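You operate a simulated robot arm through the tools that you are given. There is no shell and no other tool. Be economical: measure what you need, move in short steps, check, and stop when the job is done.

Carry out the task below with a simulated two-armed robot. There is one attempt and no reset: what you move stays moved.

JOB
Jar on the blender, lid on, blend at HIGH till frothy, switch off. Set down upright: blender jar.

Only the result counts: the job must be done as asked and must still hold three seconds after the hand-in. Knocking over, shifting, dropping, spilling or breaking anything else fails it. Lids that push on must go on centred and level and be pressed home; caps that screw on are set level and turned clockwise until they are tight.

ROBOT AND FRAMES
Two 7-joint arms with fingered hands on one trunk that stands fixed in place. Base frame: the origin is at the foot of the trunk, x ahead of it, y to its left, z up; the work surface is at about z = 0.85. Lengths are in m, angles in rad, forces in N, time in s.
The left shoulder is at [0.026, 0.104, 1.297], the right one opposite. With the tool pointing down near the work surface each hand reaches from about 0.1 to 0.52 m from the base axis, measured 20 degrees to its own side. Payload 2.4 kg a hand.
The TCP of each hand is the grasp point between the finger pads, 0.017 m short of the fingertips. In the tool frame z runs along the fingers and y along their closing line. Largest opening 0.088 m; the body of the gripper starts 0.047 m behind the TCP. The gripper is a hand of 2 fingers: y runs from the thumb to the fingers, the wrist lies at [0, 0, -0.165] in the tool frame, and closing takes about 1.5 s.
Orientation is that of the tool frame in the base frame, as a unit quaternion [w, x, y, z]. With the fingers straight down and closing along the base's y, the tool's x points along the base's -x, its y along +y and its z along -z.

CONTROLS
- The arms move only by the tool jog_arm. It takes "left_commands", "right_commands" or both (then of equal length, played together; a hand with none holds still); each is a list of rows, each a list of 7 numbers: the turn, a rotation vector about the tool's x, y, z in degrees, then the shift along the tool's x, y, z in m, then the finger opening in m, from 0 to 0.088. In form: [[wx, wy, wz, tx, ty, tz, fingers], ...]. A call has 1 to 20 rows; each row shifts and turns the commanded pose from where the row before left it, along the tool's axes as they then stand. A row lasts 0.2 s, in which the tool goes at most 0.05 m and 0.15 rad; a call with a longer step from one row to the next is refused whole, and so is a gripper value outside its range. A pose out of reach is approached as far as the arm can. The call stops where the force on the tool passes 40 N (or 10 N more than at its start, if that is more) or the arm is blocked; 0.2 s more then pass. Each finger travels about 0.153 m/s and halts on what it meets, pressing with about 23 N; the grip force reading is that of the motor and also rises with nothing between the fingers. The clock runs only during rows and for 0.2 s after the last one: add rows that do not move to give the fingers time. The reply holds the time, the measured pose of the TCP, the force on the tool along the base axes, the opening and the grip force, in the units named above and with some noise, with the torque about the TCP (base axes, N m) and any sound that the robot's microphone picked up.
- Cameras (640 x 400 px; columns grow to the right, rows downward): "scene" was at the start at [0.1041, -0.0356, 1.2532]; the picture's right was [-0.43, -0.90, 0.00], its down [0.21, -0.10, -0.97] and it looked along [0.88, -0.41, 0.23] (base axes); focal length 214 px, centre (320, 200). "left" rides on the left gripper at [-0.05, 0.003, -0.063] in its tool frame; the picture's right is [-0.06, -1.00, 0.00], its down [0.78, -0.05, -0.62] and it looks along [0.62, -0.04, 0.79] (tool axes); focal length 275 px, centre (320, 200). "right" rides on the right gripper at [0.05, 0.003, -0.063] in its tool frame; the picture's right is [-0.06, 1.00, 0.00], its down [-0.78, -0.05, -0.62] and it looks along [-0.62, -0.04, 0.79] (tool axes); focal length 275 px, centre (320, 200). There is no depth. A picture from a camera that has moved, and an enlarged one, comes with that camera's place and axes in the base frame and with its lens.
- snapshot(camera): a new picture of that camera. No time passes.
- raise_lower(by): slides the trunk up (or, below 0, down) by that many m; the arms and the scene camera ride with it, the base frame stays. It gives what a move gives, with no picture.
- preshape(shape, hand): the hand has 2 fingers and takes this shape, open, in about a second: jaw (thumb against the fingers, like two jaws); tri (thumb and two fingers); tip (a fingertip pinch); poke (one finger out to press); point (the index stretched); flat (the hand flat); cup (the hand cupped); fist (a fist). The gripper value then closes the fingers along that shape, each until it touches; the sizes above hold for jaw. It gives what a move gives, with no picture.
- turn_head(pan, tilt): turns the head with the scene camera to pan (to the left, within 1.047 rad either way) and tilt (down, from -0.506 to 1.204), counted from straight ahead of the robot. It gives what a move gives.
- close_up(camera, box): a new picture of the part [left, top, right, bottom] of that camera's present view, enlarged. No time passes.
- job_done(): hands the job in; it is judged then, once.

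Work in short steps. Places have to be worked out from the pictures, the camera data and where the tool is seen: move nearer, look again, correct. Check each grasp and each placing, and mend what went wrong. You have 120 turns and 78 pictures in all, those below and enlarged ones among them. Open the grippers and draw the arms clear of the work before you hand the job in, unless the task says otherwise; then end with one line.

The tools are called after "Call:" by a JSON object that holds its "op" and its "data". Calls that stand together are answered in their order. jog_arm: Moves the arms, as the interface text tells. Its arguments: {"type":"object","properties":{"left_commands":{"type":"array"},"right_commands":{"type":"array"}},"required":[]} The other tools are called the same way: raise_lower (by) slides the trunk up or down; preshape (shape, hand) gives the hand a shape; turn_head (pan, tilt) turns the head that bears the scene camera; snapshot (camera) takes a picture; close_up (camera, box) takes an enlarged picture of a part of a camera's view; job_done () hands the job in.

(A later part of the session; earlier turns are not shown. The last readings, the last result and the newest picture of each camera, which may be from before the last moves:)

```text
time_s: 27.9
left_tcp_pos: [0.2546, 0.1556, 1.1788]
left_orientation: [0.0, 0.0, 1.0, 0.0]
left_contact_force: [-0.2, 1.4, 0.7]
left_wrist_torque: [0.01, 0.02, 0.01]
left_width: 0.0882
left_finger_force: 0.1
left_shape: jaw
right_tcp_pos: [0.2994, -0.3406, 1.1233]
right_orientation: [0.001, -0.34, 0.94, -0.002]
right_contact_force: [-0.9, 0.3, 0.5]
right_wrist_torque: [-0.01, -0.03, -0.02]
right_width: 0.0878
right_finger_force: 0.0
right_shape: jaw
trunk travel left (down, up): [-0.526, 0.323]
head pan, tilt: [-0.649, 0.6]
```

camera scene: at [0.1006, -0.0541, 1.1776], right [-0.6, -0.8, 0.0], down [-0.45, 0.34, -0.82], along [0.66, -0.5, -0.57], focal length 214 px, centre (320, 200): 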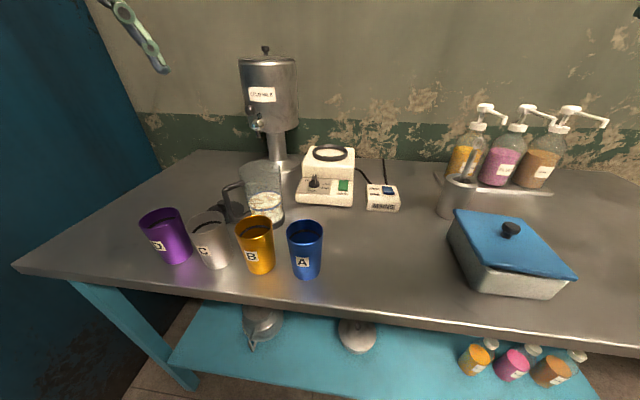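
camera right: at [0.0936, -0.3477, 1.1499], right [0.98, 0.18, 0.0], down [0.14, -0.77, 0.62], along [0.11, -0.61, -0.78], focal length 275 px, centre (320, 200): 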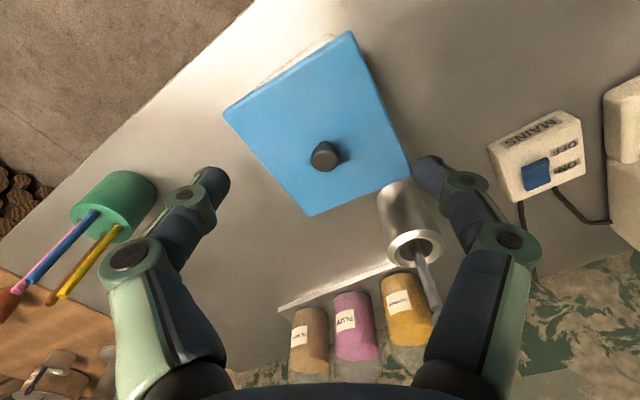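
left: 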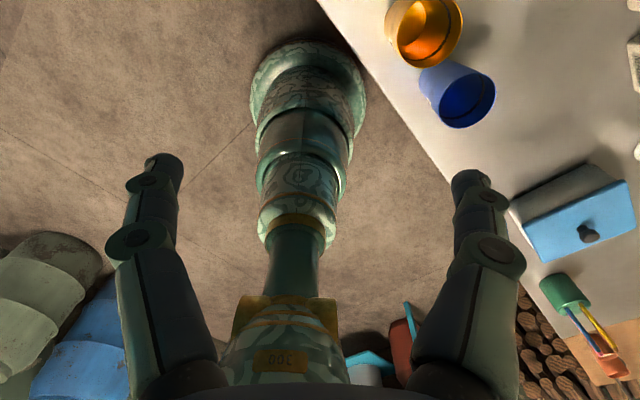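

Heading is now +40°. Next I'll pitch the hand up 55° from vertical.

Call:
{"op": "jog_arm", "data": {"right_commands": [[0, -7.86, 0, 0, 0, 0, 0.088], [0, -7.86, 0, 0, 0, 0, 0.088], [0, -7.86, 0, 0, 0, 0, 0.088], [0, -7.86, 0, 0, 0, 0, 0.088], [0, -7.86, 0, 0, 0, 0, 0.088], [0, -7.86, 0, 0, 0, 0, 0.088], [0, -7.86, 0, 0, 0, 0, 0.088], [0, 0, 0, 0, 0, 0, 0.088]]}}

Call:
{"op": "snapshot", "data": {"camera": "right"}}

```text
time_s: 29.7
left_tcp_pos: [0.2545, 0.1547, 1.1785]
left_orientation: [0.0, -0.001, 1.0, 0.0]
left_contact_force: [-0.7, -0.5, -0.1]
left_wrist_torque: [-0.01, 0.0, -0.02]
left_width: 0.0879
left_finger_force: 0.0
left_shape: jaw
right_tcp_pos: [0.2993, -0.341, 1.1216]
right_orientation: [0.437, -0.3, 0.834, 0.155]
right_contact_force: [-0.1, 0.1, -0.5]
right_wrist_torque: [-0.01, -0.01, 0.0]
right_width: 0.0879
right_finger_force: 0.1
right_shape: jaw
trunk travel left (down, up): [-0.526, 0.323]
head pan, tilt: [-0.649, 0.6]
```

```text
43 pictures are left
camera right: at [0.2358, -0.388, 1.1187], right [-0.61, 0.79, 0.05], down [-0.02, -0.07, 1.0], along [0.79, 0.6, 0.06], focal length 275 px, centre (320, 200)
```

right: 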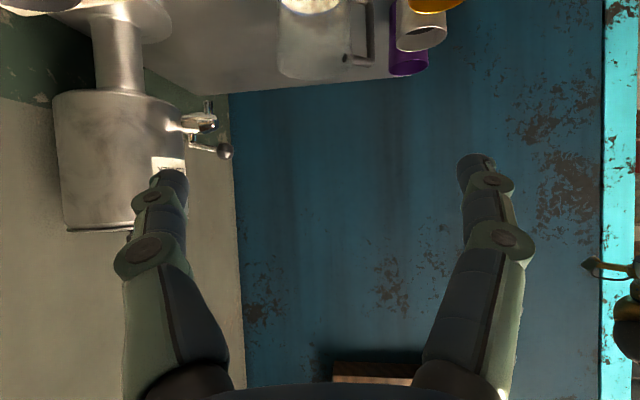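

The hand can hold that pose, and the jar lines up with the approach direction at about (0.49, -0.197). I'll descend to grasp height, still about 0.15 m short of the jar.

Call:
{"op": "jog_arm", "data": {"right_commands": [[0, 0, 0, 0.0275, 0, 0.034, 0.088], [0, 0, 0, 0.0275, 0, 0.034, 0.088], [0, 0, 0, 0.0275, 0, 0.034, 0.088], [0, 0, 0, 0.0275, 0, 0.034, 0.088], [0, 0, 0, 0.0275, 0, 0.034, 0.088], [0, 0, 0, 0, 0, 0, 0.088]]}}

Call:
{"op": "snapshot", "data": {"camera": "right"}}

Call:
{"op": "snapshot", "data": {"camera": "scene"}}

```text
time_s: 31.1
left_tcp_pos: [0.255, 0.1538, 1.1794]
left_orientation: [0.0, 0.0, 1.0, 0.0]
left_contact_force: [1.4, -0.2, 0.4]
left_wrist_torque: [0.0, 0.03, 0.02]
left_width: 0.0878
left_finger_force: 0.1
left_shape: jaw
right_tcp_pos: [0.3462, -0.2996, 0.9108]
right_orientation: [0.435, -0.301, 0.834, 0.156]
right_contact_force: [0.1, -0.9, -0.7]
right_wrist_torque: [-0.01, 0.0, -0.01]
right_width: 0.0878
right_finger_force: 0.1
right_shape: jaw
trunk travel left (down, up): [-0.526, 0.323]
head pan, tilt: [-0.649, 0.6]
```

```text
42 pictures are left
camera right: at [0.284, -0.3477, 0.9074], right [-0.61, 0.79, 0.05], down [-0.02, -0.07, 1.0], along [0.79, 0.61, 0.06], focal length 275 px, centre (320, 200)
```

right: 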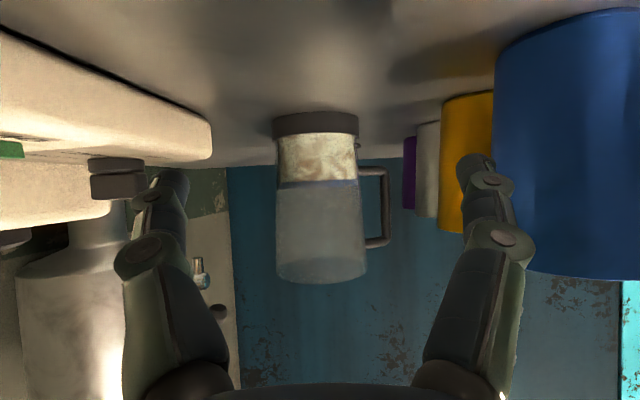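

```text
41 pictures are left
camera scene: at [0.1006, -0.0541, 1.1776], right [-0.6, -0.8, 0.0], down [-0.45, 0.34, -0.82], along [0.66, -0.5, -0.57], focal length 214 px, centre (320, 200)
```

scene: 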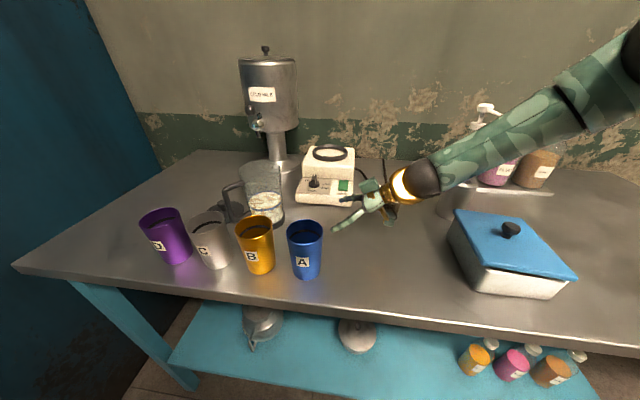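

The view along the grasp is clear: the jar's waist is about 0.074 m wide, and its centre lies about 9 mm to my tool -y and 0.176 m ahead. I'll shift and advance most of the way, then check.

Call:
{"op": "jog_arm", "data": {"right_commands": [[0, 0, 0, 0, -0.009, 0, 0.088], [0, 0, 0, -0.0172, 0, 0.0246, 0.088], [0, 0, 0, -0.0172, 0, 0.0246, 0.088], [0, 0, 0, -0.0172, 0, 0.0246, 0.088], [0, 0, 0, -0.0115, 0, 0.0164, 0.088], [0, 0, 0, 0, 0, 0, 0.088]]}}

Call:
{"op": "snapshot", "data": {"camera": "right"}}

```text
time_s: 32.5
left_tcp_pos: [0.2555, 0.1546, 1.1781]
left_orientation: [-0.001, -0.001, 1.0, 0.0]
left_contact_force: [0.4, -0.4, 0.7]
left_wrist_torque: [-0.02, -0.04, 0.0]
left_width: 0.0879
left_finger_force: 0.1
left_shape: jaw
right_tcp_pos: [0.4366, -0.2388, 0.9108]
right_orientation: [0.435, -0.301, 0.834, 0.155]
right_contact_force: [-0.4, 0.5, 0.8]
right_wrist_torque: [-0.03, 0.01, 0.02]
right_width: 0.0878
right_finger_force: 0.1
right_shape: jaw
trunk travel left (down, up): [-0.526, 0.323]
head pan, tilt: [-0.649, 0.6]
```

```text
40 pictures are left
camera right: at [0.374, -0.2865, 0.9065], right [-0.61, 0.79, 0.05], down [-0.02, -0.07, 1.0], along [0.79, 0.61, 0.06], focal length 275 px, centre (320, 200)
```

right: 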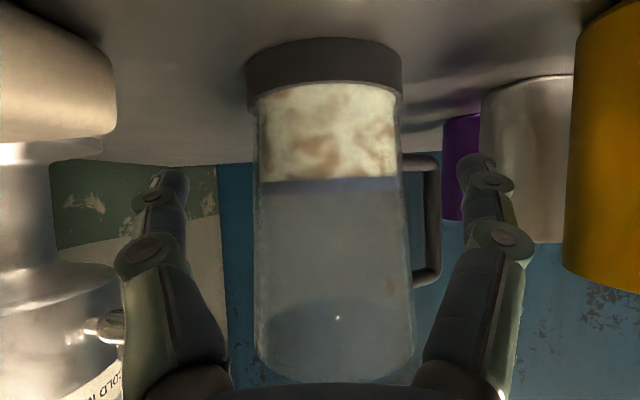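

The jar axis is now measured at 0.061 m ahead and 2 mm to +y. I'll finish the approach and close.

Call:
{"op": "jog_arm", "data": {"right_commands": [[0, 0, 0, -0.0117, 0.002, 0.0167, 0.088], [0, 0, 0, -0.0117, 0, 0.0167, 0.088], [0, 0, 0, -0.0117, 0, 0.0167, 0.088], [0, 0, 0, 0, 0, 0, 0.088], [0, 0, 0, 0, 0, 0, 0.06], [0, 0, 0, 0, 0, 0, 0.04], [0, 0, 0, 0, 0, 0, 0.02], [0, 0, 0, 0, 0, 0, 0.02]]}}

Call:
{"op": "snapshot", "data": {"camera": "right"}}

```text
time_s: 34.3
left_tcp_pos: [0.2547, 0.1546, 1.1791]
left_orientation: [0.0, 0.0, 1.0, 0.001]
left_contact_force: [0.5, 0.6, -0.9]
left_wrist_torque: [0.01, -0.01, -0.02]
left_width: 0.0878
left_finger_force: 0.0
left_shape: jaw
right_tcp_pos: [0.4848, -0.1982, 0.9109]
right_orientation: [0.436, -0.301, 0.834, 0.156]
right_contact_force: [0.9, 0.1, -0.2]
right_wrist_torque: [0.01, 0.0, 0.01]
right_width: 0.0758
right_finger_force: 23.4
right_shape: jaw
trunk travel left (down, up): [-0.526, 0.323]
head pan, tilt: [-0.649, 0.6]
```

```text
39 pictures are left
camera right: at [0.4206, -0.2461, 0.9079], right [-0.61, 0.79, 0.05], down [-0.02, -0.07, 1.0], along [0.79, 0.61, 0.06], focal length 275 px, centre (320, 200)
```

right: 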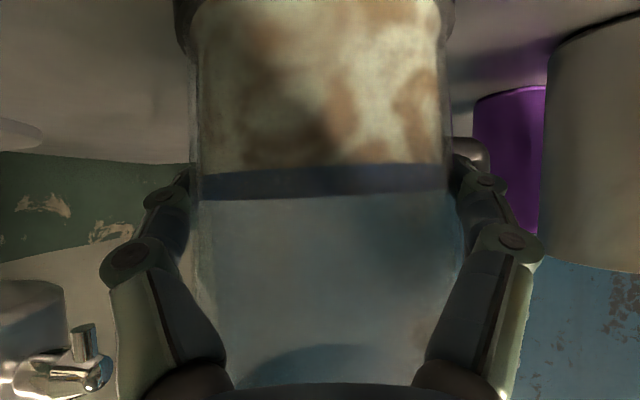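

The jar is gripped, with width 0.0758 m at 23 N. I'll lift it a little and check the load.

Call:
{"op": "jog_arm", "data": {"right_commands": [[0, 0, 0, -0.0041, 0, -0.0029, 0.0], [0, 0, 0, -0.0123, 0, -0.0086, 0.0], [0, 0, 0, -0.0164, 0, -0.0115, 0.0], [0, 0, 0, 0, 0, 0, 0.0]]}}

Call:
{"op": "snapshot", "data": {"camera": "scene"}}

```text
time_s: 35.3
left_tcp_pos: [0.2545, 0.155, 1.1788]
left_orientation: [0.0, 0.0, 1.0, 0.0]
left_contact_force: [-0.6, 0.3, -0.4]
left_wrist_torque: [-0.01, 0.01, 0.01]
left_width: 0.0879
left_finger_force: 0.1
left_shape: jaw
right_tcp_pos: [0.4843, -0.1999, 0.9537]
right_orientation: [0.436, -0.3, 0.834, 0.155]
right_contact_force: [-0.2, 0.0, -3.6]
right_wrist_torque: [-0.03, 0.0, 0.01]
right_width: 0.0756
right_finger_force: 22.7
right_shape: jaw
trunk travel left (down, up): [-0.526, 0.323]
head pan, tilt: [-0.649, 0.6]
```

```text
38 pictures are left
camera scene: at [0.101, -0.0542, 1.1775], right [-0.6, -0.8, 0.0], down [-0.45, 0.34, -0.82], along [0.66, -0.5, -0.57], focal length 214 px, centre (320, 200)
```

scene: 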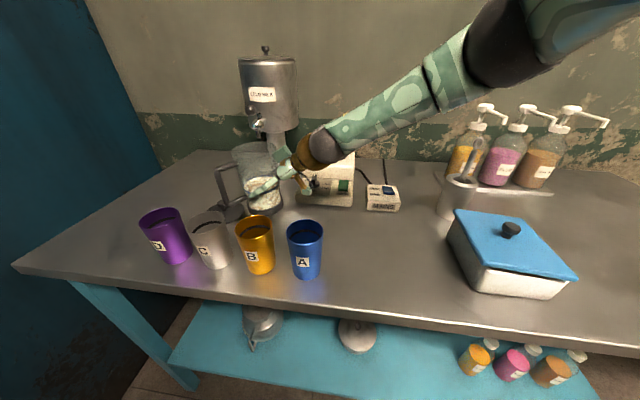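

The jar hangs level at about 3.6 N. I'll lift it to a bottom height of about 0.99, draw back toward the robot, and swing the heading by -73°, keeping it upright.

Call:
{"op": "jog_arm", "data": {"right_commands": [[0, 0, 0, -0.0265, 0, -0.0186, 0.0], [0, 0, 0, -0.0265, 0, -0.0186, 0.0], [0, 0, 0, -0.0265, 0, -0.0186, 0.0], [0, 0, 0, 0.0204, -0.0093, -0.0292, 0.0], [0, 0, 0, 0.0204, -0.0093, -0.0292, 0.0], [0, 0, 0, 0.0204, -0.0093, -0.0292, 0.0], [5.98, 0, 4.19, 0, 0, 0, 0.0], [5.98, 0, 4.19, 0, 0, 0, 0.0], [5.98, 0, 4.19, 0, 0, 0, 0.0], [5.98, 0, 4.19, 0, 0, 0, 0.0], [5.98, 0, 4.19, 0, 0, 0, 0.0], [5.98, 0, 4.19, 0, 0, 0, 0.0], [5.98, 0, 4.19, 0, 0, 0, 0.0], [5.98, 0, 4.19, 0, 0, 0, 0.0], [5.98, 0, 4.19, 0, 0, 0, 0.0], [5.98, 0, 4.19, 0, 0, 0, 0.0], [0, 0, 0, 0, 0, 0, 0.0]]}}

Call:
{"op": "snapshot", "data": {"camera": "scene"}}

```text
time_s: 38.9
left_tcp_pos: [0.2532, 0.155, 1.1784]
left_orientation: [0.0, 0.0, 1.0, 0.001]
left_contact_force: [-0.3, -0.7, 0.6]
left_wrist_torque: [0.03, -0.01, 0.01]
left_width: 0.088
left_finger_force: 0.0
left_shape: jaw
right_tcp_pos: [0.4163, -0.287, 1.05]
right_orientation: [0.443, 0.257, 0.848, -0.134]
right_contact_force: [-1.0, 0.4, -3.7]
right_wrist_torque: [0.01, 0.04, 0.0]
right_width: 0.0755
right_finger_force: 22.7
right_shape: jaw
trunk travel left (down, up): [-0.526, 0.323]
head pan, tilt: [-0.649, 0.6]
```

```text
37 pictures are left
camera scene: at [0.1008, -0.0543, 1.1775], right [-0.6, -0.8, 0.0], down [-0.45, 0.34, -0.82], along [0.66, -0.5, -0.57], focal length 214 px, centre (320, 200)
```

scene: 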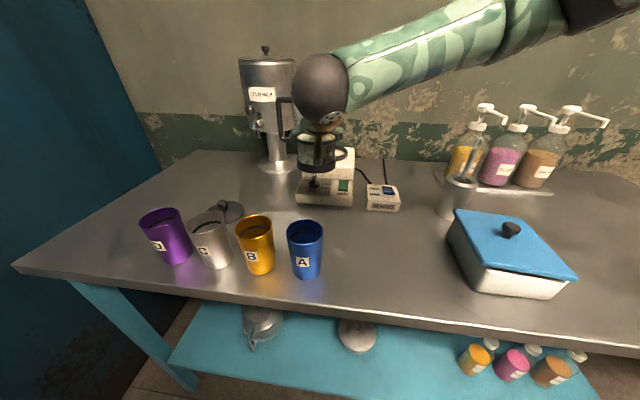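

Heading is -34° and the jar is upright. I'll move over the blender seat at about (0.562, -0.444).

Call:
{"op": "jog_arm", "data": {"right_commands": [[0, 0, 0, -0.0198, -0.0083, 0.0285, 0.0], [0, 0, 0, -0.0198, -0.0083, 0.0285, 0.0], [0, 0, 0, -0.0198, -0.0083, 0.0285, 0.0], [0, 0, 0, -0.0198, -0.0083, 0.0285, 0.0], [0, 0, 0, -0.0198, -0.0083, 0.0285, 0.0], [0, 0, 0, -0.0198, -0.0083, 0.0285, 0.0], [0, 0, 0, 0, 0, 0, 0.0]]}}

Call:
{"op": "close_up", "data": {"camera": "scene", "box": [200, 60, 440, 220]}}

Call:
{"op": "snapshot", "data": {"camera": "right"}}

```text
time_s: 40.5
left_tcp_pos: [0.2552, 0.1535, 1.179]
left_orientation: [0.0, 0.0, 1.0, 0.0]
left_contact_force: [-0.8, -0.5, 0.5]
left_wrist_torque: [0.02, -0.02, 0.0]
left_width: 0.0879
left_finger_force: 0.1
left_shape: jaw
right_tcp_pos: [0.564, -0.4477, 1.0495]
right_orientation: [0.444, 0.256, 0.848, -0.133]
right_contact_force: [0.6, -0.1, -3.7]
right_wrist_torque: [0.04, 0.04, -0.01]
right_width: 0.0755
right_finger_force: 23.0
right_shape: jaw
trunk travel left (down, up): [-0.526, 0.323]
head pan, tilt: [-0.649, 0.6]
```

```text
2.50 times, centred on (320, 140) of scene
camera zoom: at [0.1008, -0.0544, 1.1775], right [-0.6, -0.8, 0.0], down [-0.45, 0.34, -0.82], along [0.66, -0.5, -0.57], focal length 536 px, centre (320, 350)
```

zoom: 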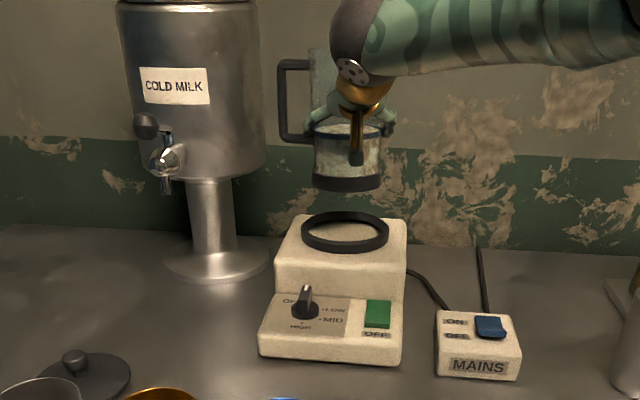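

```text
35 pictures are left
camera right: at [0.5001, -0.3992, 1.0456], right [0.58, 0.81, 0.05], down [-0.08, -0.01, 1.0], along [0.81, -0.58, 0.06], focal length 275 px, centre (320, 200)
```

right: 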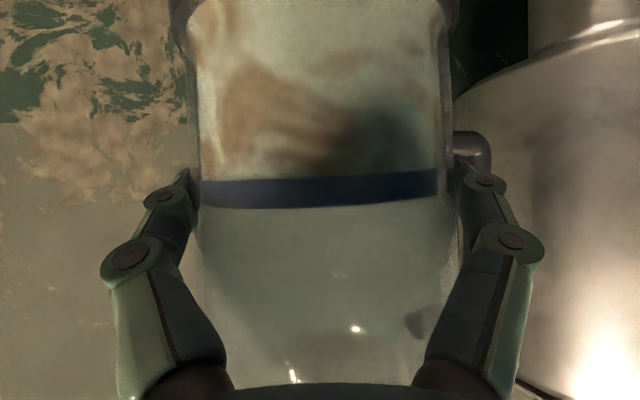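

The jar is laterally over the ring. I'll lower the trunk 4 cm so the collar is just above the ring, then compare the two outlines.

Call:
{"op": "raise_lower", "data": {"by": -0.04}}

Call:
{"op": "close_up", "data": {"camera": "scene", "box": [270, 70, 390, 170]}}

```text
time_s: 41.3
left_tcp_pos: [0.2563, 0.1525, 1.1392]
left_orientation: [0.0, 0.0, 1.0, 0.0]
left_contact_force: [0.0, 0.3, -0.9]
left_wrist_torque: [0.02, 0.02, 0.02]
left_width: 0.0875
left_finger_force: 0.0
left_shape: jaw
right_tcp_pos: [0.5644, -0.4448, 1.0105]
right_orientation: [0.444, 0.255, 0.849, -0.133]
right_contact_force: [0.1, 0.3, -4.3]
right_wrist_torque: [0.04, 0.06, -0.02]
right_width: 0.0753
right_finger_force: 22.7
right_shape: jaw
trunk travel left (down, up): [-0.486, 0.363]
head pan, tilt: [-0.649, 0.6]
```

```text
4.00 times, centred on (330, 120) of scene
camera zoom: at [0.1014, -0.0542, 1.1373], right [-0.6, -0.8, 0.0], down [-0.45, 0.34, -0.82], along [0.66, -0.5, -0.57], focal length 858 px, centre (280, 520)
```

zoom: 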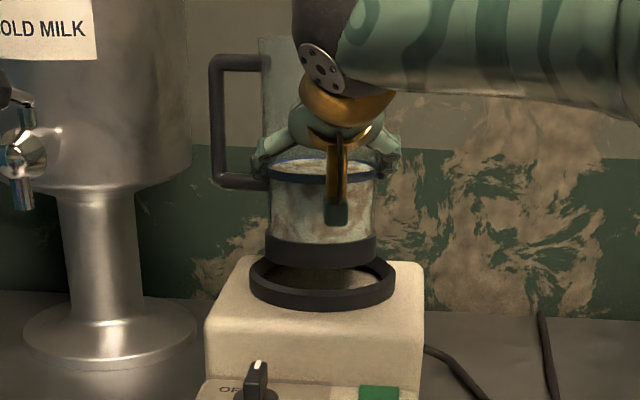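

Collar and ring are laterally centred to about 1 mm. I'll lower another 12 mm and compare again to find the fore-aft error.

Call:
{"op": "raise_lower", "data": {"by": -0.012}}

Call:
{"op": "close_up", "data": {"camera": "scene", "box": [290, 85, 370, 145]}}

```text
time_s: 41.9
left_tcp_pos: [0.2559, 0.1535, 1.1288]
left_orientation: [0.001, 0.0, 1.0, 0.0]
left_contact_force: [-0.7, 1.0, -0.4]
left_wrist_torque: [-0.02, 0.0, 0.01]
left_width: 0.0879
left_finger_force: 0.0
left_shape: jaw
right_tcp_pos: [0.5632, -0.4451, 0.9986]
right_orientation: [0.444, 0.255, 0.849, -0.132]
right_contact_force: [0.5, 0.0, -3.4]
right_wrist_torque: [0.03, 0.04, 0.01]
right_width: 0.0756
right_finger_force: 22.6
right_shape: jaw
trunk travel left (down, up): [-0.474, 0.375]
head pan, tilt: [-0.649, 0.6]
```

```text
6.67 times, centred on (330, 115) of scene
camera zoom: at [0.1016, -0.0543, 1.1252], right [-0.6, -0.8, 0.0], down [-0.45, 0.34, -0.82], along [0.66, -0.5, -0.57], focal length 1430 px, centre (253, 767)
```

zoom: 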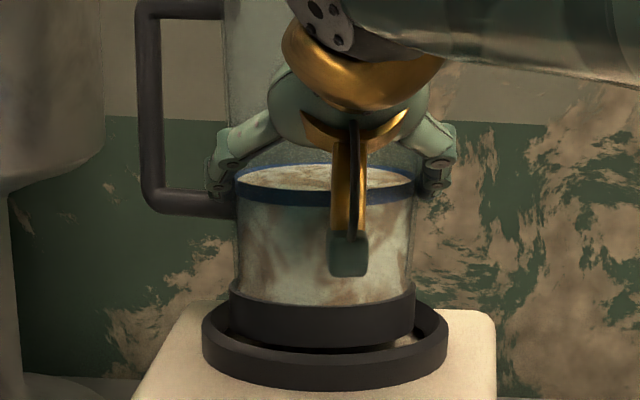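

The outlines are nearly concentric, so the collar should enter the ring. I'll lower in 2 mm steps and watch the force.

Call:
{"op": "jog_arm", "data": {"right_commands": [[0, 0, 0, 0.0016, 0, 0.0011, 0.0], [0, 0, 0, 0.0016, 0, 0.0011, 0.0], [0, 0, 0, 0.0016, 0, 0.0011, 0.0], [0, 0, 0, 0, 0, 0, 0.0]]}}

Call:
{"op": "close_up", "data": {"camera": "scene", "box": [290, 85, 370, 145]}}

```text
time_s: 42.9
left_tcp_pos: [0.2553, 0.1535, 1.1268]
left_orientation: [0.0, 0.0, 1.0, 0.0]
left_contact_force: [-0.3, 0.0, -0.6]
left_wrist_torque: [-0.02, -0.02, 0.02]
left_width: 0.0877
left_finger_force: 0.0
left_shape: jaw
right_tcp_pos: [0.5646, -0.4446, 0.9925]
right_orientation: [0.444, 0.255, 0.849, -0.132]
right_contact_force: [0.7, 0.2, -3.5]
right_wrist_torque: [0.02, 0.03, 0.01]
right_width: 0.0756
right_finger_force: 22.9
right_shape: jaw
trunk travel left (down, up): [-0.474, 0.375]
head pan, tilt: [-0.649, 0.6]
```

```text
6.67 times, centred on (330, 115) of scene
camera zoom: at [0.1018, -0.0543, 1.1252], right [-0.6, -0.8, 0.0], down [-0.45, 0.34, -0.82], along [0.66, -0.5, -0.57], focal length 1430 px, centre (253, 767)
```

zoom: 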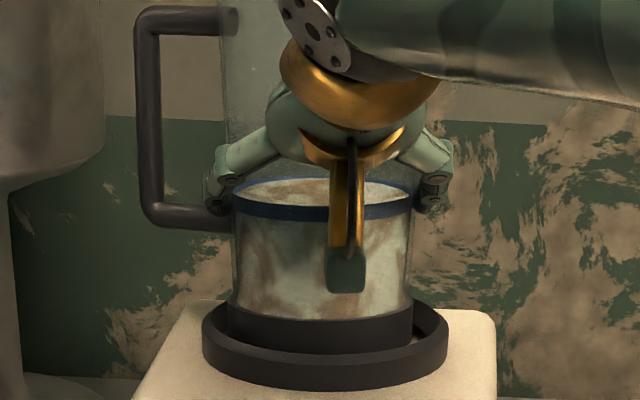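

The collar is entering the ring and sits about 2 mm left. I'll correct that while lowering further.

Call:
{"op": "jog_arm", "data": {"right_commands": [[0, 0, 0, 0, -0.0022, 0, 0.0], [0, 0, 0, 0.0016, 0, 0.0011, 0.0], [0, 0, 0, 0.0016, 0, 0.0011, 0.0], [0, 0, 0, 0.0016, 0, 0.0011, 0.0], [0, 0, 0, 0.0016, 0, 0.0011, 0.0], [0, 0, 0, 0, 0, 0, 0.0]]}}

```text
time_s: 44.3
left_tcp_pos: [0.2548, 0.1537, 1.1287]
left_orientation: [0.0, 0.0, 1.0, 0.0]
left_contact_force: [-0.4, 1.0, 0.3]
left_wrist_torque: [0.02, 0.01, 0.01]
left_width: 0.0878
left_finger_force: 0.0
left_shape: jaw
right_tcp_pos: [0.5626, -0.4457, 0.9867]
right_orientation: [0.446, 0.254, 0.848, -0.133]
right_contact_force: [3.7, -0.4, 8.7]
right_wrist_torque: [-0.1, -0.05, -0.01]
right_width: 0.0753
right_finger_force: 23.6
right_shape: jaw
trunk travel left (down, up): [-0.474, 0.375]
head pan, tilt: [-0.649, 0.6]
```

There's now upward support, with the jar bottom at about 0.926, which fits the seat floor. I'll check the picture.

Call:
{"op": "close_up", "data": {"camera": "scene", "box": [290, 85, 370, 145]}}

```text
6.67 times, centred on (330, 115) of scene
camera zoom: at [0.1013, -0.0536, 1.1254], right [-0.6, -0.8, 0.0], down [-0.45, 0.34, -0.83], along [0.66, -0.5, -0.56], focal length 1430 px, centre (253, 767)
```

zoom: 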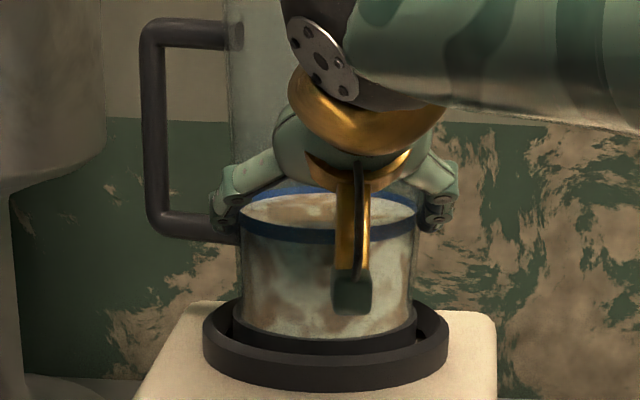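

The collar is inside the ring and centred. I'll release and back straight out along the approach line.

Call:
{"op": "jog_arm", "data": {"right_commands": [[0, 0, 0, 0, 0, 0, 0.06], [0, 0, 0, 0, 0, 0, 0.088], [0, 0, 0, 0, 0, 0, 0.088], [0, 0, 0, 0.0115, 0, -0.0164, 0.088], [0, 0, 0, 0.0172, 0, -0.0246, 0.088], [0, 0, 0, 0.0172, 0, -0.0246, 0.088], [0, 0, 0, 0.0172, 0, -0.0246, 0.088], [0, 0, 0, 0, 0, 0, 0.088]]}}

Call:
{"op": "close_up", "data": {"camera": "scene", "box": [270, 50, 390, 150]}}

Call:
{"op": "snapshot", "data": {"camera": "right"}}

```text
time_s: 46.1
left_tcp_pos: [0.2563, 0.1539, 1.1276]
left_orientation: [0.0, 0.0, 1.0, 0.0]
left_contact_force: [0.4, 0.6, -0.1]
left_wrist_torque: [0.01, -0.01, 0.01]
left_width: 0.0877
left_finger_force: 0.1
left_shape: jaw
right_tcp_pos: [0.4706, -0.3853, 0.9878]
right_orientation: [0.444, 0.256, 0.849, -0.133]
right_contact_force: [0.3, -0.1, -0.3]
right_wrist_torque: [0.02, -0.01, -0.01]
right_width: 0.0881
right_finger_force: 0.0
right_shape: jaw
trunk travel left (down, up): [-0.474, 0.375]
head pan, tilt: [-0.649, 0.6]
```

```text
4.00 times, centred on (330, 100) of scene
camera zoom: at [0.1015, -0.0541, 1.1253], right [-0.6, -0.8, 0.0], down [-0.45, 0.34, -0.82], along [0.66, -0.5, -0.57], focal length 858 px, centre (280, 600)
```

zoom: 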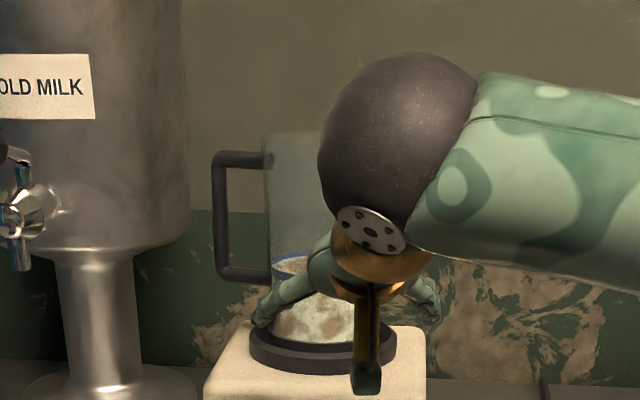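

```text
29 pictures are left
camera right: at [0.4055, -0.3359, 0.9831], right [0.58, 0.81, 0.05], down [-0.08, -0.01, 1.0], along [0.81, -0.58, 0.06], focal length 275 px, centre (320, 200)
```

right: 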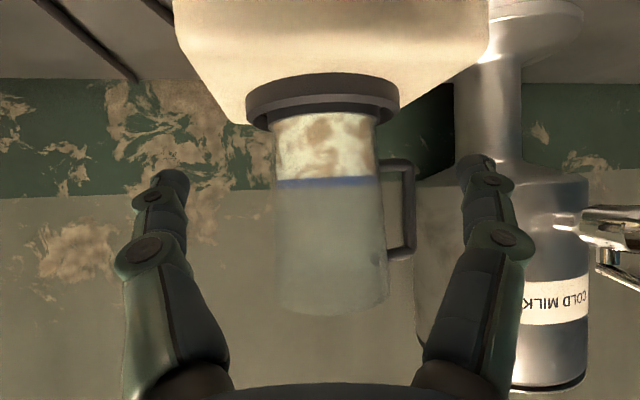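

The jar is seated level inside the ring, axis about (0.563, -0.446), rim z about 1.07. Next is the lid: I'll back off, rise, and turn to heading +15° with 45° pitch.

Call:
{"op": "jog_arm", "data": {"right_commands": [[0, 0, 0, -0.0036, 0, -0.043, 0.088], [0, 0, 0, -0.0036, 0, -0.043, 0.088], [0, 0, 0, -0.0036, 0, -0.043, 0.088], [0, 0, 0, -0.0036, 0, -0.043, 0.088], [0, 0, 0, 0, 0.0367, 0, 0.088], [0, 0, 0, 0, 0.0367, 0, 0.088], [-5.74, 0, -3.99, 0, 0, 0, 0.088], [-5.74, 0, -3.99, 0, 0, 0, 0.088], [-5.74, 0, -3.99, 0, 0, 0, 0.088], [-5.74, 0, -3.99, 0, 0, 0, 0.088], [-5.74, 0, -3.99, 0, 0, 0, 0.088], [-5.74, 0, -3.99, 0, 0, 0, 0.088], [-5.74, 0, -3.99, 0, 0, 0, 0.088], [0, 5, 0, 0, 0, 0, 0.088], [0, 5, 0, 0, 0, 0, 0.088], [0, 0, 0, 0, 0, 0, 0.088]]}}

Call:
{"op": "snapshot", "data": {"camera": "right"}}

```text
time_s: 49.5
left_tcp_pos: [0.2563, 0.1548, 1.127]
left_orientation: [0.0, 0.0, 1.0, 0.001]
left_contact_force: [-0.1, -0.1, 0.5]
left_wrist_torque: [0.01, -0.01, -0.01]
left_width: 0.0879
left_finger_force: 0.0
left_shape: jaw
right_tcp_pos: [0.3997, -0.2501, 1.095]
right_orientation: [0.381, -0.124, 0.915, 0.052]
right_contact_force: [-0.1, 1.1, 0.2]
right_wrist_torque: [-0.02, 0.0, 0.0]
right_width: 0.0881
right_finger_force: 0.1
right_shape: jaw
trunk travel left (down, up): [-0.474, 0.375]
head pan, tilt: [-0.649, 0.6]
```

```text
28 pictures are left
camera right: at [0.3219, -0.2677, 1.1041], right [-0.22, 0.97, 0.04], down [0.12, -0.02, 0.99], along [0.97, 0.23, -0.12], focal length 275 px, centre (320, 200)
```

right: 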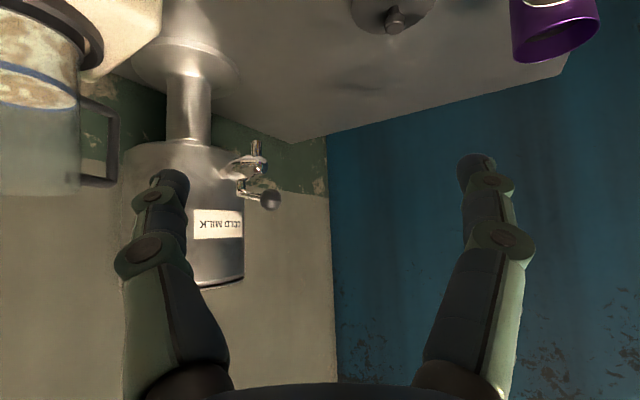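

The knob shows at about (0.561, -0.119), in agreement with the earlier estimate. I'll move to a pre-grasp point 9 cm back along the tool axis.

Call:
{"op": "jog_arm", "data": {"right_commands": [[0, 0, 0, 0.0041, 0.0167, 0.0396, 0.07], [0, 0, 0, 0.0041, 0.0167, 0.0396, 0.06], [0, 0, 0, 0.0041, 0.0167, 0.0396, 0.05], [0, 0, 0, 0.0041, 0.0167, 0.0396, 0.05], [0, 0, 0, 0.0041, 0.0167, 0.0396, 0.05], [0, 0, 0, 0, 0, 0, 0.05]]}}

Call:
{"op": "snapshot", "data": {"camera": "right"}}

```text
time_s: 50.9
left_tcp_pos: [0.2553, 0.1539, 1.1271]
left_orientation: [0.0, 0.001, 1.0, 0.0]
left_contact_force: [-0.2, 0.1, -0.5]
left_wrist_torque: [0.0, 0.01, 0.02]
left_width: 0.0878
left_finger_force: 0.1
left_shape: jaw
right_tcp_pos: [0.5012, -0.1352, 0.9386]
right_orientation: [0.38, -0.125, 0.915, 0.052]
right_contact_force: [0.8, 0.1, 0.1]
right_wrist_torque: [0.02, 0.02, -0.04]
right_width: 0.0505
right_finger_force: 0.0
right_shape: jaw
trunk travel left (down, up): [-0.474, 0.375]
head pan, tilt: [-0.649, 0.6]
```

```text
27 pictures are left
camera right: at [0.4243, -0.152, 0.9474], right [-0.22, 0.97, 0.04], down [0.12, -0.02, 0.99], along [0.97, 0.23, -0.11], focal length 275 px, centre (320, 200)
```

right: 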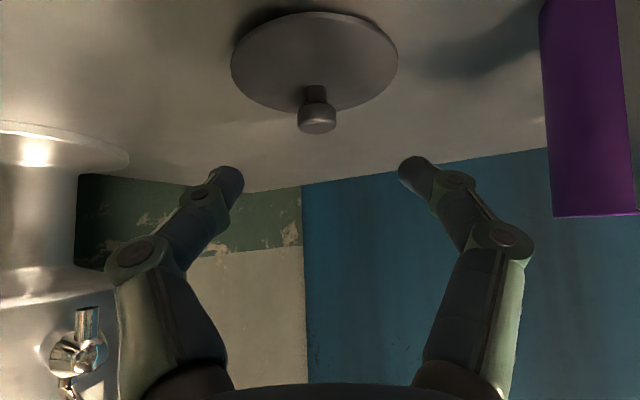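

Two views fix the knob at (0.561, -0.119, 0.888), with a lid diameter of about 0.087 m. I'll advance onto it and close.

Call:
{"op": "jog_arm", "data": {"right_commands": [[0, 0, 0, -0.0012, 0, 0.0206, 0.05], [0, 0, 0, -0.0012, 0, 0.0206, 0.05], [0, 0, 0, -0.0012, 0, 0.0206, 0.05], [0, 0, 0, -0.0012, 0, 0.0206, 0.05], [0, 0, 0, 0, 0, 0, 0.05]]}}

Call:
{"op": "snapshot", "data": {"camera": "right"}}

```text
time_s: 52.1
left_tcp_pos: [0.2554, 0.1547, 1.1274]
left_orientation: [0.0, 0.0, 1.0, 0.001]
left_contact_force: [0.6, -0.9, -0.4]
left_wrist_torque: [-0.01, -0.02, -0.02]
left_width: 0.0879
left_finger_force: 0.0
left_shape: jaw
right_tcp_pos: [0.5604, -0.1212, 0.8879]
right_orientation: [0.382, -0.124, 0.914, 0.052]
right_contact_force: [0.1, -0.6, -0.4]
right_wrist_torque: [0.04, 0.0, 0.0]
right_width: 0.0503
right_finger_force: 0.0
right_shape: jaw
trunk travel left (down, up): [-0.474, 0.375]
head pan, tilt: [-0.649, 0.6]
```

```text
26 pictures are left
camera right: at [0.4829, -0.1383, 0.8975], right [-0.22, 0.97, 0.04], down [0.12, -0.02, 0.99], along [0.97, 0.23, -0.11], focal length 275 px, centre (320, 200)
```

right: 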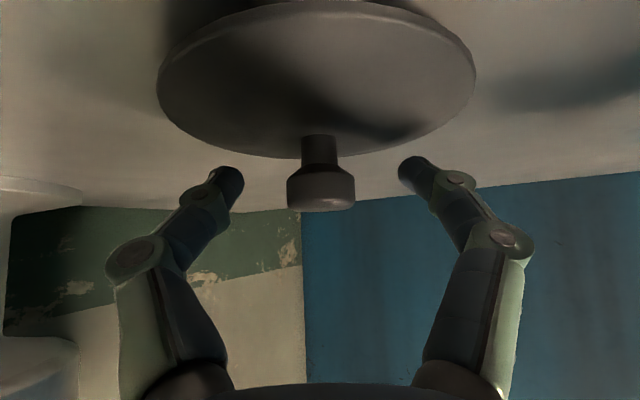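

The knob head sits centred between the tips. I'll drop 3 mm to get a fuller bite, then close.

Call:
{"op": "jog_arm", "data": {"right_commands": [[0, 0, 0, 0.0022, 0, 0.0021, 0.05], [0, 0, 0, 0, 0, 0, 0.03], [0, 0, 0, 0, 0, 0, 0.01], [0, 0, 0, 0, 0, 0, 0.0], [0, 0, 0, 0, 0, 0, 0.0], [0, 0, 0, 0, 0, 0, 0.0]]}}

Call:
{"op": "snapshot", "data": {"camera": "right"}}

```text
time_s: 53.5
left_tcp_pos: [0.2556, 0.1531, 1.1271]
left_orientation: [0.0, 0.0, 1.0, 0.0]
left_contact_force: [-0.9, 0.2, -1.0]
left_wrist_torque: [0.02, 0.0, -0.02]
left_width: 0.088
left_finger_force: 0.1
left_shape: jaw
right_tcp_pos: [0.5583, -0.1215, 0.8842]
right_orientation: [0.381, -0.124, 0.915, 0.051]
right_contact_force: [0.7, 0.0, 0.0]
right_wrist_torque: [0.02, 0.0, -0.01]
right_width: 0.0094
right_finger_force: 23.2
right_shape: jaw
trunk travel left (down, up): [-0.474, 0.375]
head pan, tilt: [-0.649, 0.6]
```

```text
25 pictures are left
camera right: at [0.4816, -0.1383, 0.8941], right [-0.22, 0.97, 0.04], down [0.12, -0.02, 0.99], along [0.97, 0.23, -0.12], focal length 275 px, centre (320, 200)
```

right: 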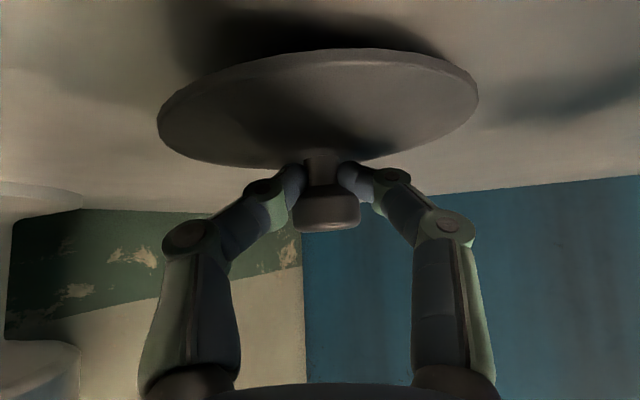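

The stem is held under its head (width 0.0094), but the lid tilted a bit on closing. I'll lift and look, then level it by pitch.

Call:
{"op": "jog_arm", "data": {"right_commands": [[0, 0, 0, -0.007, 0, -0.007, 0.0], [0, 0, 0, -0.021, 0, -0.021, 0.0], [0, 0, 0, -0.028, 0, -0.028, 0.0], [0, 0, 0, -0.028, 0, -0.028, 0.0], [0, 0, 0, -0.028, 0, -0.028, 0.0], [0, 0, 0, 0, 0, 0, 0.0]]}}

Call:
{"op": "snapshot", "data": {"camera": "right"}}

Call:
{"op": "close_up", "data": {"camera": "scene", "box": [160, 60, 340, 200]}}

```text
time_s: 54.9
left_tcp_pos: [0.2562, 0.1541, 1.1284]
left_orientation: [0.0, 0.0, 1.0, 0.0]
left_contact_force: [0.1, -0.7, -0.1]
left_wrist_torque: [0.02, 0.0, 0.0]
left_width: 0.0879
left_finger_force: 0.0
left_shape: jaw
right_tcp_pos: [0.5554, -0.1227, 1.0422]
right_orientation: [0.38, -0.124, 0.915, 0.052]
right_contact_force: [-0.8, -0.8, 0.0]
right_wrist_torque: [0.02, -0.02, 0.03]
right_width: 0.0098
right_finger_force: 22.9
right_shape: jaw
trunk travel left (down, up): [-0.474, 0.375]
head pan, tilt: [-0.649, 0.6]
```

```text
24 pictures are left
camera right: at [0.4788, -0.1387, 1.0519], right [-0.22, 0.97, 0.04], down [0.12, -0.02, 0.99], along [0.97, 0.23, -0.12], focal length 275 px, centre (320, 200)
```

right: 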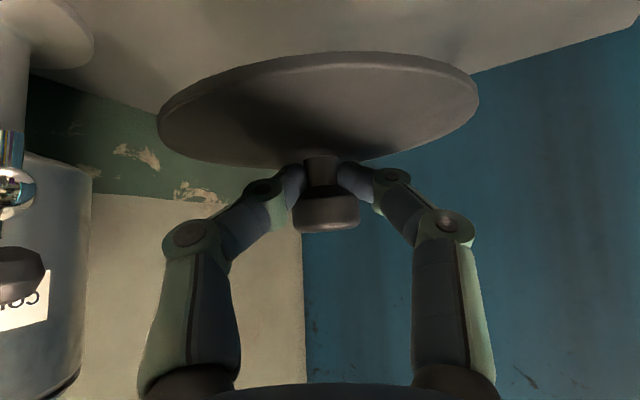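

```text
2.86 times, centred on (250, 130) of scene
camera zoom: at [0.1016, -0.0541, 1.1252], right [-0.6, -0.8, 0.0], down [-0.45, 0.34, -0.82], along [0.66, -0.5, -0.57], focal length 613 px, centre (520, 400)
```

zoom: 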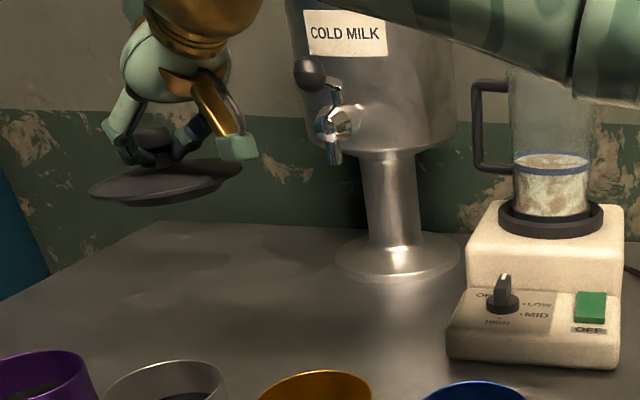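

The lid hangs with about 4° of pitch and 2° of roll error. I'll correct these and carry it back and up, clear of the dispenser.

Call:
{"op": "jog_arm", "data": {"right_commands": [[-1.5, -4, 1.5, 0, 0, 0, 0.0], [0, 0, 0, 0.0063, -0.0173, -0.0399, 0.0], [0, 0, 0, 0.0063, -0.0173, -0.0399, 0.0], [0, 0, 0, 0.0063, -0.0173, -0.0399, 0.0], [0, 0, 0, 0.0063, -0.0173, -0.0399, 0.0], [0, 0, 0, 0.0063, -0.0173, -0.0399, 0.0], [0, 0, 0, 0, 0, 0, 0.0]]}}

Call:
{"op": "snapshot", "data": {"camera": "right"}}

```text
time_s: 56.5
left_tcp_pos: [0.2555, 0.1535, 1.1274]
left_orientation: [0.0, 0.0, 1.0, 0.0]
left_contact_force: [-0.1, 0.4, 0.4]
left_wrist_torque: [0.02, -0.01, 0.01]
left_width: 0.0878
left_finger_force: 0.0
left_shape: jaw
right_tcp_pos: [0.4172, -0.2505, 1.1432]
right_orientation: [0.411, -0.116, 0.901, 0.074]
right_contact_force: [-0.1, -0.5, -0.5]
right_wrist_torque: [-0.02, 0.01, 0.02]
right_width: 0.009
right_finger_force: 23.1
right_shape: jaw
trunk travel left (down, up): [-0.474, 0.375]
head pan, tilt: [-0.649, 0.6]
```

```text
22 pictures are left
camera right: at [0.3399, -0.2681, 1.1485], right [-0.23, 0.97, 0.08], down [0.06, -0.07, 1.0], along [0.97, 0.23, -0.05], focal length 275 px, centre (320, 200)
```

right: 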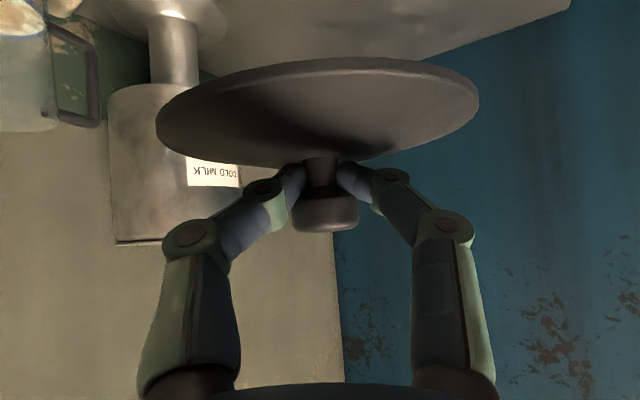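

Roll is level now, with about 1° of pitch left. I'll swing the heading to about -33°, adding that small pitch correction.

Call:
{"op": "jog_arm", "data": {"right_commands": [[0, -1.2, 0, 0, 0, 0, 0.0], [5.46, -0.27, 4.69, 0, 0, 0, 0.0], [5.46, -0.27, 4.69, 0, 0, 0, 0.0], [5.46, -0.27, 4.69, 0, 0, 0, 0.0], [5.46, -0.27, 4.69, 0, 0, 0, 0.0], [5.46, -0.27, 4.69, 0, 0, 0, 0.0], [5.46, -0.27, 4.69, 0, 0, 0, 0.0], [5.46, -0.27, 4.69, 0, 0, 0, 0.0], [0, 0, 0, 0, 0, 0, 0.0]]}}

```text
time_s: 58.5
left_tcp_pos: [0.2566, 0.1543, 1.1286]
left_orientation: [-0.001, 0.001, 1.0, 0.0]
left_contact_force: [0.2, 0.1, -0.6]
left_wrist_torque: [0.0, -0.02, -0.01]
left_width: 0.0879
left_finger_force: 0.2
left_shape: jaw
right_tcp_pos: [0.4181, -0.2531, 1.1452]
right_orientation: [0.41, 0.284, 0.86, -0.105]
right_contact_force: [-0.9, -0.4, -0.1]
right_wrist_torque: [-0.02, -0.01, 0.0]
right_width: 0.0089
right_finger_force: 22.5
right_shape: jaw
trunk travel left (down, up): [-0.474, 0.375]
head pan, tilt: [-0.649, 0.6]
```

Now I'll carry the lid over the jar mouth, keeping its bottom about 5 cm above the rim.

Call:
{"op": "jog_arm", "data": {"right_commands": [[0, 0, 0, -0.0266, -0.012, 0.0269, 0.0], [0, 0, 0, -0.0266, -0.012, 0.0269, 0.0], [0, 0, 0, -0.0266, -0.012, 0.0269, 0.0], [0, 0, 0, -0.0266, -0.012, 0.0269, 0.0], [0, 0, 0, -0.0266, -0.012, 0.0269, 0.0], [0, 0, 0, -0.0266, -0.012, 0.0269, 0.0], [0, 0, 0, 0, 0, 0, 0.0]]}}

Call:
{"op": "close_up", "data": {"camera": "scene", "box": [270, 20, 390, 140]}}

Call:
{"op": "snapshot", "data": {"camera": "right"}}

```text
time_s: 60.1
left_tcp_pos: [0.2562, 0.1531, 1.1273]
left_orientation: [0.0, 0.0, 1.0, 0.0]
left_contact_force: [0.4, -0.1, -0.6]
left_wrist_torque: [-0.01, -0.02, 0.01]
left_width: 0.0879
left_finger_force: 0.1
left_shape: jaw
right_tcp_pos: [0.5651, -0.4413, 1.1573]
right_orientation: [0.411, 0.281, 0.861, -0.103]
right_contact_force: [0.1, -0.4, 0.2]
right_wrist_torque: [0.01, -0.04, -0.03]
right_width: 0.0092
right_finger_force: 23.0
right_shape: jaw
trunk travel left (down, up): [-0.474, 0.375]
head pan, tilt: [-0.649, 0.6]
```

```text
3.33 times, centred on (330, 80) of scene
camera zoom: at [0.1015, -0.0541, 1.1253], right [-0.6, -0.8, 0.0], down [-0.45, 0.34, -0.82], along [0.66, -0.5, -0.57], focal length 715 px, centre (287, 600)
```

zoom: 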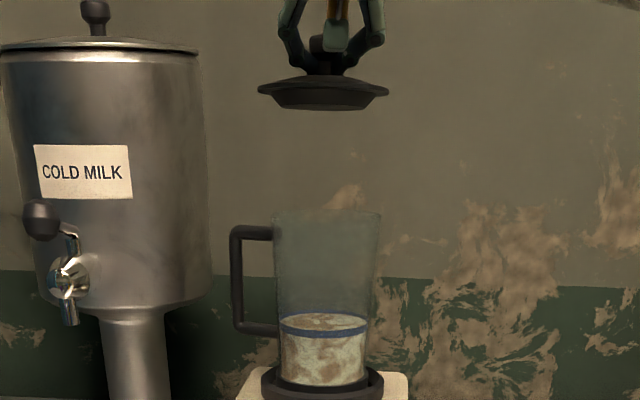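

```text
20 pictures are left
camera right: at [0.5007, -0.3914, 1.1615], right [0.6, 0.79, 0.1], down [-0.03, -0.1, 0.99], along [0.8, -0.6, -0.03], focal length 275 px, centre (320, 200)
```

right: 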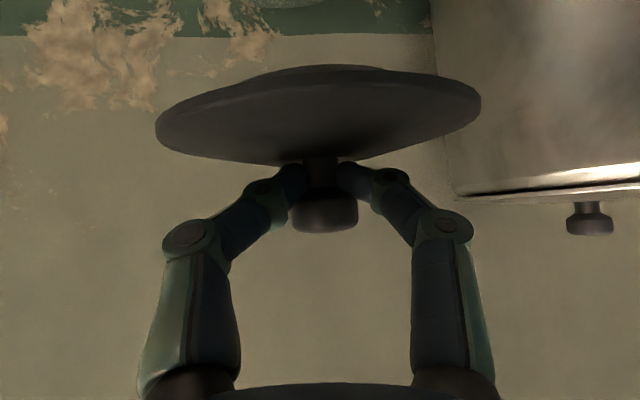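

The lid hangs level. It needs about 4 mm toward image-right to be centred on the jar. I'll make that shift and lower 4 cm, then check the gap from both cameras.

Call:
{"op": "jog_arm", "data": {"right_commands": [[0, 0, 0, 0.0152, -0.0031, 0.0127, 0.0], [0, 0, 0, 0.0153, -0.0032, 0.0127, 0.0], [0, 0, 0, 0, 0, 0, 0.0]]}}

Call:
{"op": "close_up", "data": {"camera": "scene", "box": [290, 40, 370, 100]}}

Call:
{"op": "snapshot", "data": {"camera": "right"}}

```text
time_s: 60.9
left_tcp_pos: [0.257, 0.1542, 1.1292]
left_orientation: [0.0, 0.0, 1.0, -0.001]
left_contact_force: [0.0, -0.5, 0.8]
left_wrist_torque: [0.01, -0.01, -0.03]
left_width: 0.0878
left_finger_force: 0.1
left_shape: jaw
right_tcp_pos: [0.5607, -0.444, 1.1199]
right_orientation: [0.41, 0.282, 0.861, -0.103]
right_contact_force: [-0.1, 0.4, -0.5]
right_wrist_torque: [0.01, -0.04, -0.02]
right_width: 0.0092
right_finger_force: 22.9
right_shape: jaw
trunk travel left (down, up): [-0.474, 0.375]
head pan, tilt: [-0.649, 0.6]
```

```text
6.67 times, centred on (330, 70) of scene
camera zoom: at [0.1016, -0.0541, 1.1253], right [-0.6, -0.8, 0.0], down [-0.45, 0.34, -0.82], along [0.66, -0.5, -0.57], focal length 1430 px, centre (253, 1067)
```

zoom: 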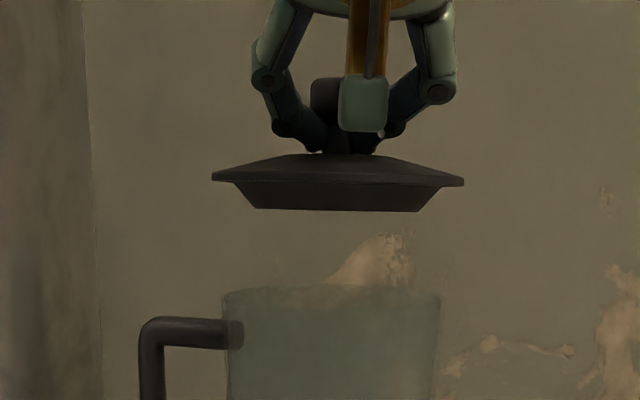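

```text
18 pictures are left
camera right: at [0.4976, -0.3951, 1.1226], right [0.6, 0.79, 0.1], down [-0.03, -0.1, 0.99], along [0.8, -0.6, -0.03], focal length 275 px, centre (320, 200)
```

right: 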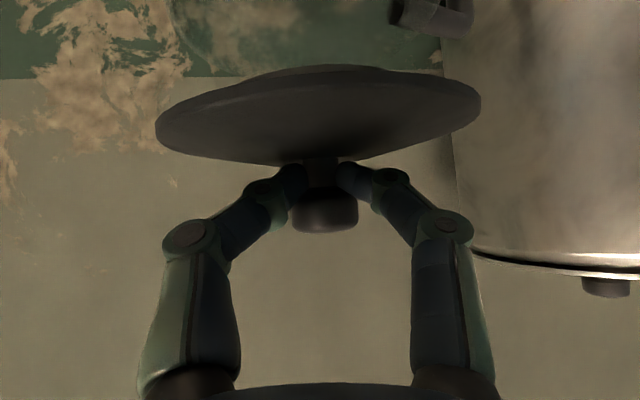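

The lid has a tapered plug, so it will self-centre. It's about 3 cm above the rim, 2 mm right and a few mm far, with 1.5° of roll. I'll correct these and lower 2.5 cm.

Call:
{"op": "jog_arm", "data": {"right_commands": [[0.96, -0.04, -1.14, 0, 0, 0, 0.0], [0, 0, 0, 0.0105, 0.0005, 0.0069, 0.0], [0, 0, 0, 0.0106, 0.0005, 0.0069, 0.0], [0, 0, 0, 0, 0, 0, 0.0]]}}

Call:
{"op": "close_up", "data": {"camera": "scene", "box": [290, 40, 370, 100]}}

```text
time_s: 61.9
left_tcp_pos: [0.2567, 0.1538, 1.1274]
left_orientation: [0.0, 0.0, 1.0, 0.0]
left_contact_force: [0.3, -0.3, 0.5]
left_wrist_torque: [0.01, 0.0, -0.02]
left_width: 0.0879
left_finger_force: 0.0
left_shape: jaw
right_tcp_pos: [0.5567, -0.4414, 1.0932]
right_orientation: [0.408, 0.276, 0.863, -0.115]
right_contact_force: [0.3, -1.1, 0.0]
right_wrist_torque: [-0.02, -0.01, -0.01]
right_width: 0.0091
right_finger_force: 22.6
right_shape: jaw
trunk travel left (down, up): [-0.474, 0.375]
head pan, tilt: [-0.649, 0.6]
```

```text
6.67 times, centred on (330, 70) of scene
camera zoom: at [0.1016, -0.0541, 1.1253], right [-0.6, -0.8, 0.0], down [-0.45, 0.34, -0.82], along [0.66, -0.5, -0.57], focal length 1430 px, centre (253, 1067)
```

zoom: 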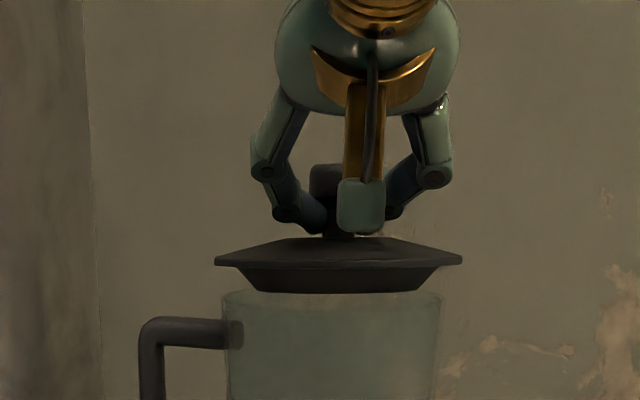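

Level now. I'll move 2 mm left and lower in 2 mm steps into the mouth until force builds.

Call:
{"op": "jog_arm", "data": {"right_commands": [[0, 0, 0, -0.0005, 0.0021, 0.0008, 0.0], [0, 0, 0, 0.00154, 0, 0.00128, 0.0], [0, 0, 0, 0.00154, 0, 0.00128, 0.0], [0, 0, 0, 0.00154, 0, 0.00128, 0.0], [0, 0, 0, 0.00154, 0, 0.00128, 0.0], [0, 0, 0, 0.00154, 0, 0.00128, 0.0], [0, 0, 0, 0, 0, 0, 0.0]]}}

Call:
{"op": "close_up", "data": {"camera": "scene", "box": [290, 40, 370, 100]}}

```text
time_s: 63.5
left_tcp_pos: [0.2562, 0.1537, 1.1273]
left_orientation: [0.0, 0.001, 1.0, -0.001]
left_contact_force: [-0.3, 0.5, 0.6]
left_wrist_torque: [0.0, -0.04, 0.01]
left_width: 0.0878
left_finger_force: 0.2
left_shape: jaw
right_tcp_pos: [0.5597, -0.4421, 1.0838]
right_orientation: [0.407, 0.276, 0.863, -0.115]
right_contact_force: [0.1, -1.8, 2.0]
right_wrist_torque: [-0.02, -0.02, 0.06]
right_width: 0.0091
right_finger_force: 22.8
right_shape: jaw
trunk travel left (down, up): [-0.474, 0.375]
head pan, tilt: [-0.649, 0.6]
```

```text
6.67 times, centred on (330, 70) of scene
camera zoom: at [0.1015, -0.0542, 1.1253], right [-0.6, -0.8, 0.0], down [-0.45, 0.34, -0.82], along [0.66, -0.5, -0.57], focal length 1430 px, centre (253, 1067)
```

zoom: 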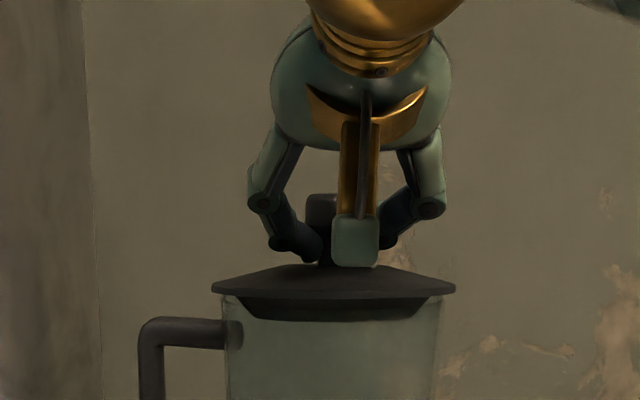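

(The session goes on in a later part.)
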